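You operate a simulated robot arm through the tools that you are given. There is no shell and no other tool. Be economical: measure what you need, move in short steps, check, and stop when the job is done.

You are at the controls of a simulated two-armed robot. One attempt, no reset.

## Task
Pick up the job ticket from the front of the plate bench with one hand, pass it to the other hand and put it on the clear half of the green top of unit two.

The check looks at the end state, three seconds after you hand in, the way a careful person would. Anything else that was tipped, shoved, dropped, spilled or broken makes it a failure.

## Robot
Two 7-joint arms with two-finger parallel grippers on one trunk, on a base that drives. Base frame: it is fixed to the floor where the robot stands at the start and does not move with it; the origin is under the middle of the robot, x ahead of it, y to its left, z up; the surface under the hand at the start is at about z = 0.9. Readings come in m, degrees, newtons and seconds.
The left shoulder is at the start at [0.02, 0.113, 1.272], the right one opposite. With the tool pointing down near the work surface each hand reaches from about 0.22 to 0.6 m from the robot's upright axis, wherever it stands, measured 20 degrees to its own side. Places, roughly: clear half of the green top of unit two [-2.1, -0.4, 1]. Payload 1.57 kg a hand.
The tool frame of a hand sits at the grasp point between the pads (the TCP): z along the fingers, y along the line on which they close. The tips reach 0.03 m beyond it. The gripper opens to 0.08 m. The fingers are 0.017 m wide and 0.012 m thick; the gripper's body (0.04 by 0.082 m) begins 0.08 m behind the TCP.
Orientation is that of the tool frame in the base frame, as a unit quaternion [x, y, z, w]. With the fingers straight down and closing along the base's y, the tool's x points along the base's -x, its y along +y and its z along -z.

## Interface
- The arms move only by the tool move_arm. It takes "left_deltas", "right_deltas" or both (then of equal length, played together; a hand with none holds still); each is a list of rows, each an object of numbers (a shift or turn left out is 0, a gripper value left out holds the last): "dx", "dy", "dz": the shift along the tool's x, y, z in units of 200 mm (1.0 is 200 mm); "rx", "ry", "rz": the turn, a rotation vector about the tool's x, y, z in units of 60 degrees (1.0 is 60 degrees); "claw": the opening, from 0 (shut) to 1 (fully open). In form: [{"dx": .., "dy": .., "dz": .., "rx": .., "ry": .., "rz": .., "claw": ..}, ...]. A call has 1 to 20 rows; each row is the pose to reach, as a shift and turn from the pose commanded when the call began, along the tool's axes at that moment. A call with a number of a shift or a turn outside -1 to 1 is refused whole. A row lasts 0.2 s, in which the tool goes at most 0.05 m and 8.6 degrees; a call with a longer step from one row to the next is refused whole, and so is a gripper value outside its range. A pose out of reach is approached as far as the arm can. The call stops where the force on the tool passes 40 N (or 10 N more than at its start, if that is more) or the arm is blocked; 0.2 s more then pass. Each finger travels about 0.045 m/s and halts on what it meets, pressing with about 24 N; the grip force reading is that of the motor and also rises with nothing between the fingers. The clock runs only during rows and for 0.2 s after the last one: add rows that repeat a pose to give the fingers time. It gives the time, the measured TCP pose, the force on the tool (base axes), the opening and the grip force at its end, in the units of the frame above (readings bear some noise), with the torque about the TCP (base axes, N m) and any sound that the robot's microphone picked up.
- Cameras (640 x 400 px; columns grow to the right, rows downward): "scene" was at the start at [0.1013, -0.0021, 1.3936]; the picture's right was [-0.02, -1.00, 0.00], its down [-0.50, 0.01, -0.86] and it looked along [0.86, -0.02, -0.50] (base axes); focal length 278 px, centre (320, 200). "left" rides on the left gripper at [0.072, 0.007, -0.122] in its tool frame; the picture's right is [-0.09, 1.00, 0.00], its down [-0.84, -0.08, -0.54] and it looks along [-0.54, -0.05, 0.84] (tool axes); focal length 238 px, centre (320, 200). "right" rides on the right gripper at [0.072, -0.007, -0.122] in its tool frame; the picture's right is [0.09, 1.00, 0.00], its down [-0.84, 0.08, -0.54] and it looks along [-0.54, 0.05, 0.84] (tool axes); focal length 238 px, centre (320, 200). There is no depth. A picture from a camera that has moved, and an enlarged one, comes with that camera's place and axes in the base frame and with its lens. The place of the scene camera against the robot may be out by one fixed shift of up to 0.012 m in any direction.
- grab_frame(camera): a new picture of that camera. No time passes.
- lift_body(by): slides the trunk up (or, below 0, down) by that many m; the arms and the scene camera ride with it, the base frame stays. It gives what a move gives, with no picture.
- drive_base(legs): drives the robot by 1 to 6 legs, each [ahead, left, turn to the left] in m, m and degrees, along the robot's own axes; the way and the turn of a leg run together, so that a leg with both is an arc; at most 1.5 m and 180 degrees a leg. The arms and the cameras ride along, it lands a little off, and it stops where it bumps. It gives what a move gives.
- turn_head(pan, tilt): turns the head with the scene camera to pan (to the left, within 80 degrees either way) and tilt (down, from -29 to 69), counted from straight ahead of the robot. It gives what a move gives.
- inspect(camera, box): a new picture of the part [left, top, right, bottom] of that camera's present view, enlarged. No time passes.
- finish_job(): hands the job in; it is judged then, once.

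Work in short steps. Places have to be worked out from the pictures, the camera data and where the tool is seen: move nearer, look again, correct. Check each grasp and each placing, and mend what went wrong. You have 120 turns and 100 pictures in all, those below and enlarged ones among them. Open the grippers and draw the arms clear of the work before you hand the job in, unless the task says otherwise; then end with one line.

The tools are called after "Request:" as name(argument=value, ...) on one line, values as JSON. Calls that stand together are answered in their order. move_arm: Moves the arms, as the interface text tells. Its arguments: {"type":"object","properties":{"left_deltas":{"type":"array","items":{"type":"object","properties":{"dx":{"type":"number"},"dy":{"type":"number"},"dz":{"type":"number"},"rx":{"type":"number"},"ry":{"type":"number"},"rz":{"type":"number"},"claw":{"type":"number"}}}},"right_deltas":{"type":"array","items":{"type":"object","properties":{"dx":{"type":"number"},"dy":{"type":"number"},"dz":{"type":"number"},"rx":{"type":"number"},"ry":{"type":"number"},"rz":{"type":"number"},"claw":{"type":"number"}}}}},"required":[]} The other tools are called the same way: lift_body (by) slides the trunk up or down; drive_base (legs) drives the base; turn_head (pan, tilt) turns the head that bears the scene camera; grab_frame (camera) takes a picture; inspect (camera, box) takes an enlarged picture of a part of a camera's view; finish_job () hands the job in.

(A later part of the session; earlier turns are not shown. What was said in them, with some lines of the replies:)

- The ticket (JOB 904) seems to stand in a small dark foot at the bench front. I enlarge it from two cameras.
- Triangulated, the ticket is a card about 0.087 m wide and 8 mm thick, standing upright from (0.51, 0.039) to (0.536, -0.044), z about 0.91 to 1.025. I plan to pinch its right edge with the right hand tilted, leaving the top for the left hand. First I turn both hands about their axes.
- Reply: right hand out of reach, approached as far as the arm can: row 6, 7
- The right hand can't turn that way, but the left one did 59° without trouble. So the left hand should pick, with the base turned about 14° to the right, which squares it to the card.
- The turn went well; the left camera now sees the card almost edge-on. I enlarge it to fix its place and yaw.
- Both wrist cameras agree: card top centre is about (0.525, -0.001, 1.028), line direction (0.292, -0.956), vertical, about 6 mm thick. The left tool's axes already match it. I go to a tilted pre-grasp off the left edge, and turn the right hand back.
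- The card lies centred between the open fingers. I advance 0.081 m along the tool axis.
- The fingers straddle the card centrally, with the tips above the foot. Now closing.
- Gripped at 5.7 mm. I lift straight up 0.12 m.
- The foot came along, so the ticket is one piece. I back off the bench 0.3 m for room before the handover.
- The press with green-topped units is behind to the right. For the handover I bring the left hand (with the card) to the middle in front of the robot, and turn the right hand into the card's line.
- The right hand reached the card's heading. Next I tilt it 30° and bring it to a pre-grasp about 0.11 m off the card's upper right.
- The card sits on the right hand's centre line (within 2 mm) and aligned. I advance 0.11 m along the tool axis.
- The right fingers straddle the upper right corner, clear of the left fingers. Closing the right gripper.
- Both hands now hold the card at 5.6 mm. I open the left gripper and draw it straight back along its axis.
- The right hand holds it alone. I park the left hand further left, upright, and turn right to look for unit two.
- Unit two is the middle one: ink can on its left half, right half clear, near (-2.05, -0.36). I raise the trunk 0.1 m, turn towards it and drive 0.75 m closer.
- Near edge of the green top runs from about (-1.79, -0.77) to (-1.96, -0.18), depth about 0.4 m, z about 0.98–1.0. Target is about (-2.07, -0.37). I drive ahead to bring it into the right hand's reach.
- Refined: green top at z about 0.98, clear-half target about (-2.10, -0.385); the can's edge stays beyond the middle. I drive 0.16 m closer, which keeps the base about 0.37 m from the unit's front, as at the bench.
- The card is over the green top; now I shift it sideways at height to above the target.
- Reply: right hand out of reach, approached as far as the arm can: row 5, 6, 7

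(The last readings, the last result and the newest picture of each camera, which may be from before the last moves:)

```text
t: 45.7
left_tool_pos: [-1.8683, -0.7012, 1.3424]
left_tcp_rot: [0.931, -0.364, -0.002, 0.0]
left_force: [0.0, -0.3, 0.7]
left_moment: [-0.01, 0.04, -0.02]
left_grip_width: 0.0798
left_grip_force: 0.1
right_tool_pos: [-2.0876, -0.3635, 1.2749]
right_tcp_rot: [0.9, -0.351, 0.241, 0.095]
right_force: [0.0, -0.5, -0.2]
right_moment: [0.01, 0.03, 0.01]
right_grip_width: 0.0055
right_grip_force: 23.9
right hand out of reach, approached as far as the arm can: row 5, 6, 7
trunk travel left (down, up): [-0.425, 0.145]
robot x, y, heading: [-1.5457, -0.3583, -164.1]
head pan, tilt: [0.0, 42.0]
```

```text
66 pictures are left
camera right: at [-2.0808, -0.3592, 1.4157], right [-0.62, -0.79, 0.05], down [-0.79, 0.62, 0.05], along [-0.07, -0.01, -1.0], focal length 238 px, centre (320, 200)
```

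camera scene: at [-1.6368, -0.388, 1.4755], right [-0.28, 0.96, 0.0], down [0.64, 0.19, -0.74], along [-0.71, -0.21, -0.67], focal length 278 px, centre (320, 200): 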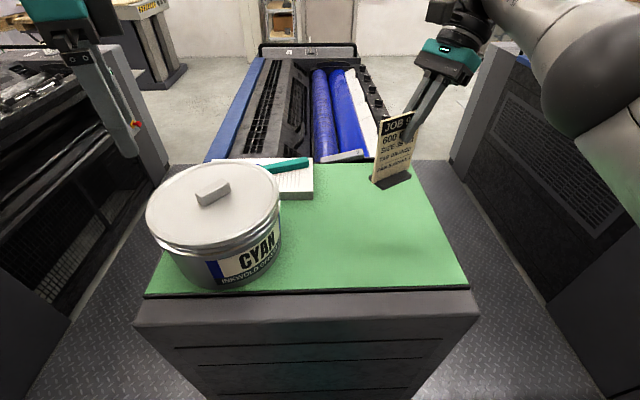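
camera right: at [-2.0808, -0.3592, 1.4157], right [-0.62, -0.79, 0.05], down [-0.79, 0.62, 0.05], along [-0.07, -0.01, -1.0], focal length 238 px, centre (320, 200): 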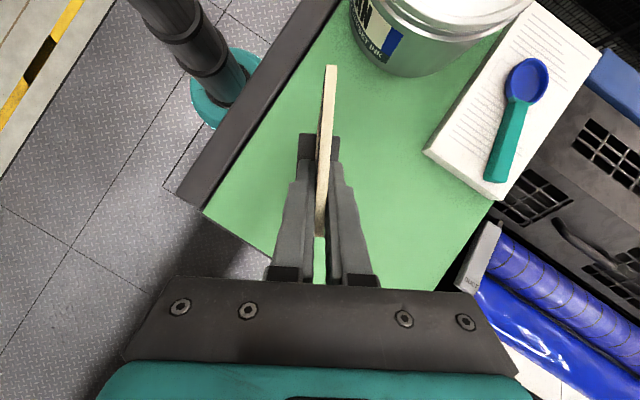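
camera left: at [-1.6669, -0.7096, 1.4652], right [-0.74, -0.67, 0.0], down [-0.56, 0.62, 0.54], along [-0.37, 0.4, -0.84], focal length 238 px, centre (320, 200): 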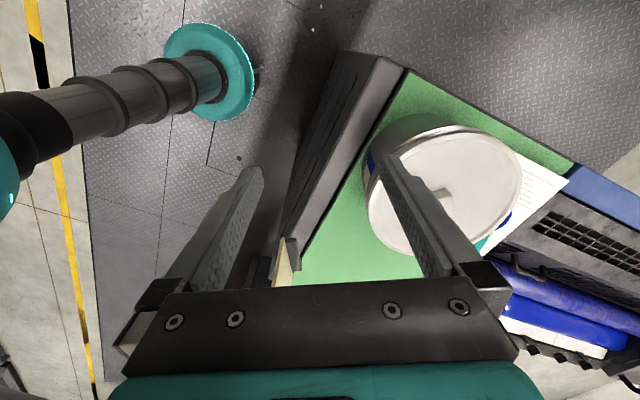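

The card centre is now at about (-2.073, -0.377), 0.16 m right of the middle and 0.13 m behind the front edge, which is well placed. I lower by arm 0.155 m, about 3 cm short of contact.

Request:
move_arm(right_deltas=[{"dx": -0.065, "dz": 0.111}, {"dx": -0.13, "dz": 0.223}, {"dx": -0.194, "dz": 0.334}, {"dx": -0.259, "dz": 0.446}, {"dx": -0.324, "dz": 0.558}, {"dx": -0.388, "dz": 0.669}, {"dx": -0.388, "dz": 0.669}])

Request:
grab_frame(camera="scene")

Request:
inspect(camera="scene", box=[320, 120, 480, 260])

```text
t: 47.3
left_tool_pos: [-1.8679, -0.6994, 1.3423]
left_tcp_rot: [0.932, -0.362, -0.001, -0.001]
left_force: [0.4, -0.9, -0.4]
left_moment: [-0.04, 0.01, -0.01]
left_grip_width: 0.0801
left_grip_force: 0.1
right_tool_pos: [-2.0871, -0.3615, 1.1185]
right_tcp_rot: [0.9, -0.351, 0.241, 0.094]
right_force: [0.6, -0.6, -0.2]
right_moment: [-0.02, 0.02, -0.01]
right_grip_width: 0.0054
right_grip_force: 24.8
trunk travel left (down, up): [-0.425, 0.145]
robot x, y, heading: [-1.5491, -0.3582, -163.8]
head pan, tilt: [0.0, 42.0]
```

```text
65 pictures are left
camera scene: at [-1.6374, -0.3864, 1.4755], right [-0.28, 0.96, 0.0], down [0.64, 0.19, -0.74], along [-0.71, -0.21, -0.67], focal length 278 px, centre (320, 200)
```

scene: 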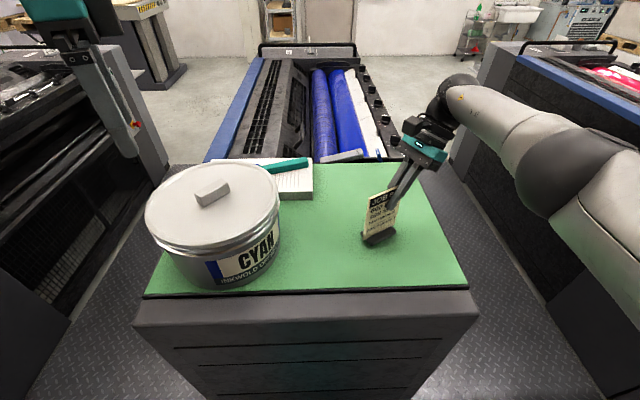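

```text
2.86 times, centred on (400, 190) of scene
camera zoom: at [-1.6374, -0.3864, 1.4755], right [-0.28, 0.96, 0.0], down [0.64, 0.19, -0.74], along [-0.71, -0.21, -0.67], focal length 793 px, centre (91, 229)
```

zoom: 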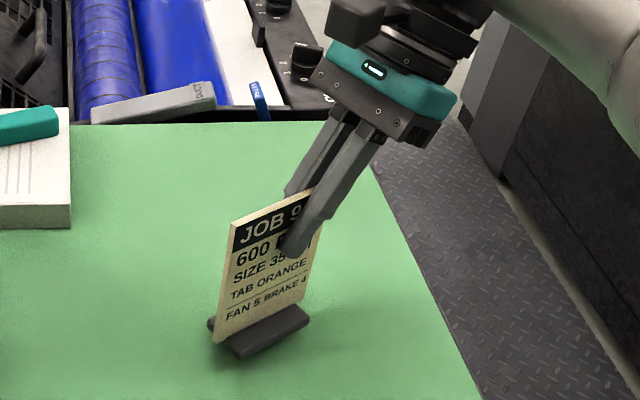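

The foot is a couple of centimetres above the green top. I lower 18 mm and check the force.

Request:
move_arm(right_deltas=[{"dx": -0.015, "dz": 0.026}, {"dx": -0.03, "dz": 0.052}, {"dx": -0.045, "dz": 0.078}])

Request:
inspect(camera="scene", box=[340, 170, 440, 250])

```text
t: 48.1
left_tool_pos: [-1.8674, -0.699, 1.3431]
left_tcp_rot: [0.932, -0.364, -0.001, -0.001]
left_force: [-1.0, 0.4, -0.3]
left_moment: [0.05, 0.01, 0.03]
left_grip_width: 0.08
left_grip_force: 0.0
right_tool_pos: [-2.086, -0.3618, 1.1042]
right_tcp_rot: [0.899, -0.352, 0.241, 0.097]
right_force: [0.2, 3.1, 19.7]
right_moment: [0.24, -0.19, 0.12]
right_grip_width: 0.0058
right_grip_force: 24.0
trunk travel left (down, up): [-0.425, 0.145]
robot x, y, heading: [-1.5484, -0.3591, -163.8]
head pan, tilt: [0.0, 42.0]
```

```text
5.00 times, centred on (390, 210) of scene
camera zoom: at [-1.6362, -0.3861, 1.4758], right [-0.28, 0.96, 0.0], down [0.64, 0.19, -0.74], along [-0.71, -0.21, -0.67], focal length 1388 px, centre (-30, 150)
```

zoom: 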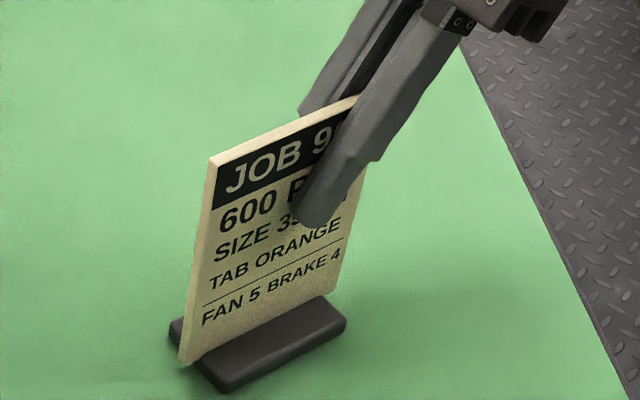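

Contact: about 20 N upward at TCP z 1.104, so the top is nearer 0.996. I ease up 2.5 mm to take off the preload.

Request:
move_arm(right_deltas=[{"dx": 0.0063, "dz": -0.0108}, {"dx": 0.0063, "dz": -0.0108}])

Request:
grab_frame(camera="right")

```text
t: 48.7
left_tool_pos: [-1.8678, -0.6987, 1.3424]
left_tcp_rot: [0.931, -0.364, -0.001, 0.0]
left_force: [-0.2, -0.7, 0.8]
left_moment: [-0.04, -0.02, 0.0]
left_grip_width: 0.08
left_grip_force: 0.0
right_tool_pos: [-2.0862, -0.3633, 1.1041]
right_tcp_rot: [0.9, -0.351, 0.241, 0.094]
right_force: [-2.2, -0.7, 8.4]
right_moment: [-0.15, -0.08, -0.11]
right_grip_width: 0.0056
right_grip_force: 23.8
trunk travel left (down, up): [-0.425, 0.145]
robot x, y, heading: [-1.5489, -0.3599, -163.6]
head pan, tilt: [0.0, 42.0]
```

```text
62 pictures are left
camera right: at [-2.08, -0.3582, 1.2444], right [-0.62, -0.79, 0.05], down [-0.78, 0.62, 0.05], along [-0.07, -0.01, -1.0], focal length 238 px, centre (320, 200)
```

right: 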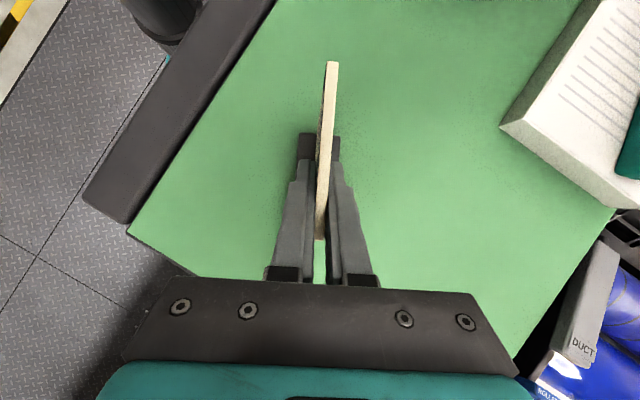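

About 8 N remains and the foot is resting on the top. I open gently, keeping the hand still.

Request:
move_arm(right_deltas=[{"claw": 0.1}, {"claw": 0.2}, {"claw": 0.4}, {"claw": 0.6}, {"claw": 0.8}, {"claw": 0.8}, {"claw": 0.8}])

Request:
grab_frame(camera="right")

Request:
inspect(camera="scene", box=[320, 150, 460, 250])

```text
t: 50.3
left_tool_pos: [-1.8693, -0.6991, 1.3429]
left_tcp_rot: [0.931, -0.364, -0.001, -0.001]
left_force: [0.1, 0.1, -0.3]
left_moment: [-0.01, -0.03, -0.01]
left_grip_width: 0.0799
left_grip_force: 0.0
right_tool_pos: [-2.0874, -0.3615, 1.1044]
right_tcp_rot: [0.899, -0.352, 0.242, 0.095]
right_force: [0.3, 0.0, 0.4]
right_moment: [0.0, -0.01, -0.03]
right_grip_width: 0.064
right_grip_force: 0.0
trunk travel left (down, up): [-0.425, 0.145]
robot x, y, heading: [-1.5489, -0.3591, -164.0]
head pan, tilt: [0.0, 42.0]
```

```text
61 pictures are left
camera right: at [-2.0806, -0.3578, 1.2449], right [-0.62, -0.79, 0.05], down [-0.78, 0.62, 0.05], along [-0.07, -0.01, -1.0], focal length 238 px, centre (320, 200)
```

right: 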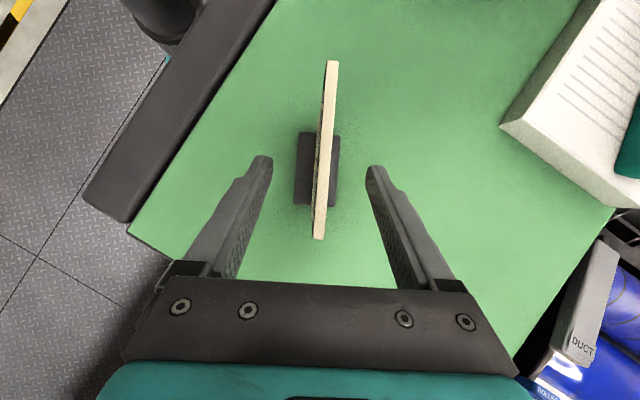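

```text
4.00 times, centred on (390, 200) of scene
camera zoom: at [-1.6375, -0.3865, 1.4755], right [-0.28, 0.96, 0.0], down [0.64, 0.19, -0.74], along [-0.71, -0.21, -0.67], focal length 1110 px, centre (40, 200)
```

zoom: 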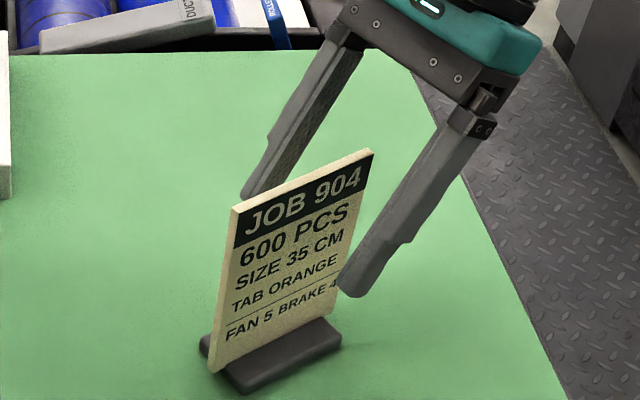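

The ticket stands by itself. I draw the right hand back along its axis, clear of the card.

Request:
move_arm(right_deltas=[{"dz": -0.1, "claw": 0.8}, {"dz": -0.25, "claw": 0.8}, {"dz": -0.4, "claw": 0.8}, {"dz": -0.55, "claw": 0.8}, {"dz": -0.7, "claw": 0.8}])

Request:
grab_frame(camera="scene")

```text
t: 51.5
left_tool_pos: [-1.8672, -0.6984, 1.3428]
left_tcp_rot: [0.932, -0.363, -0.001, -0.001]
left_force: [0.0, -0.2, 0.5]
left_moment: [0.03, 0.02, 0.04]
left_grip_width: 0.08
left_grip_force: 0.0
right_tool_pos: [-2.0971, -0.3051, 1.2297]
right_tcp_rot: [0.9, -0.352, 0.24, 0.095]
right_force: [0.0, 0.4, 0.0]
right_moment: [-0.03, -0.03, -0.03]
right_grip_width: 0.064
right_grip_force: 0.0
right hand out of reach, approached as far as the arm can: row 1, 2, 3, 4, 5
trunk travel left (down, up): [-0.425, 0.145]
robot x, y, heading: [-1.5482, -0.3611, -163.7]
head pan, tilt: [0.0, 42.0]
```

```text
59 pictures are left
camera scene: at [-1.6361, -0.3857, 1.4756], right [-0.28, 0.96, 0.0], down [0.64, 0.19, -0.74], along [-0.71, -0.21, -0.67], focal length 278 px, centre (320, 200)
```

scene: 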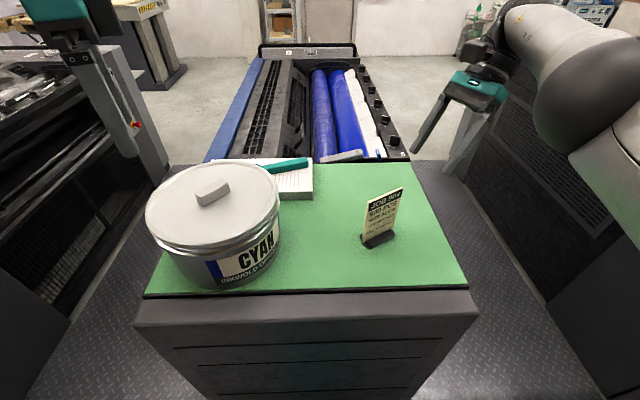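

The ticket stands and both hands are free. I back the robot off 0.4 m; the fingertips ride above the card's top.

Request:
drive_base(legs=[[-0.4, 0, 0]])

Request:
grab_frame(camera="scene")

```text
t: 54.0
left_tool_pos: [-1.4824, -0.588, 1.3427]
left_tcp_rot: [0.932, -0.362, -0.001, -0.001]
left_force: [-0.1, -1.1, -0.2]
left_moment: [0.02, 0.04, 0.03]
left_grip_width: 0.0799
left_grip_force: 0.0
right_tool_pos: [-1.715, -0.1954, 1.2291]
right_tcp_rot: [0.9, -0.351, 0.242, 0.095]
right_force: [0.3, 0.8, -0.4]
right_moment: [-0.05, 0.01, -0.02]
right_grip_width: 0.0639
right_grip_force: 0.1
trunk travel left (down, up): [-0.425, 0.145]
robot x, y, heading: [-1.1625, -0.2516, -163.9]
head pan, tilt: [0.0, 42.0]
```

```text
58 pictures are left
camera scene: at [-1.2523, -0.2749, 1.4755], right [-0.28, 0.96, 0.0], down [0.64, 0.19, -0.74], along [-0.71, -0.21, -0.67], focal length 278 px, centre (320, 200)
```

scene: 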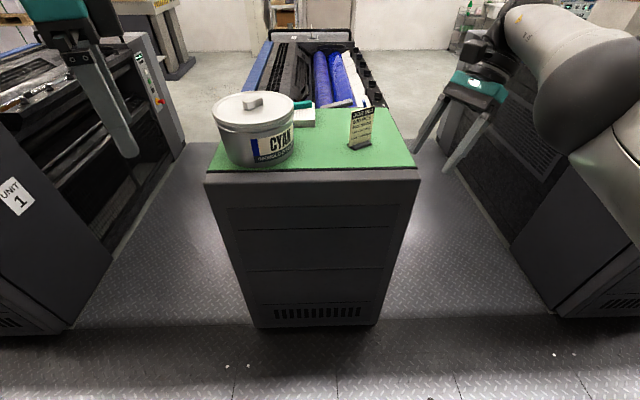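

The ticket stands upright on the clear half of unit two's green top (next to unit 1). Nothing else has moved, and the arms are clear with both grippers open. Handing in.

Request:
finish_job()

```text
The job is handed in.
```

The left hand picked the job ticket off the plate bench and passed it to the right hand, which stood it upright on the clear half of unit two's green top; I saw nothing else move, and the job is handed in.
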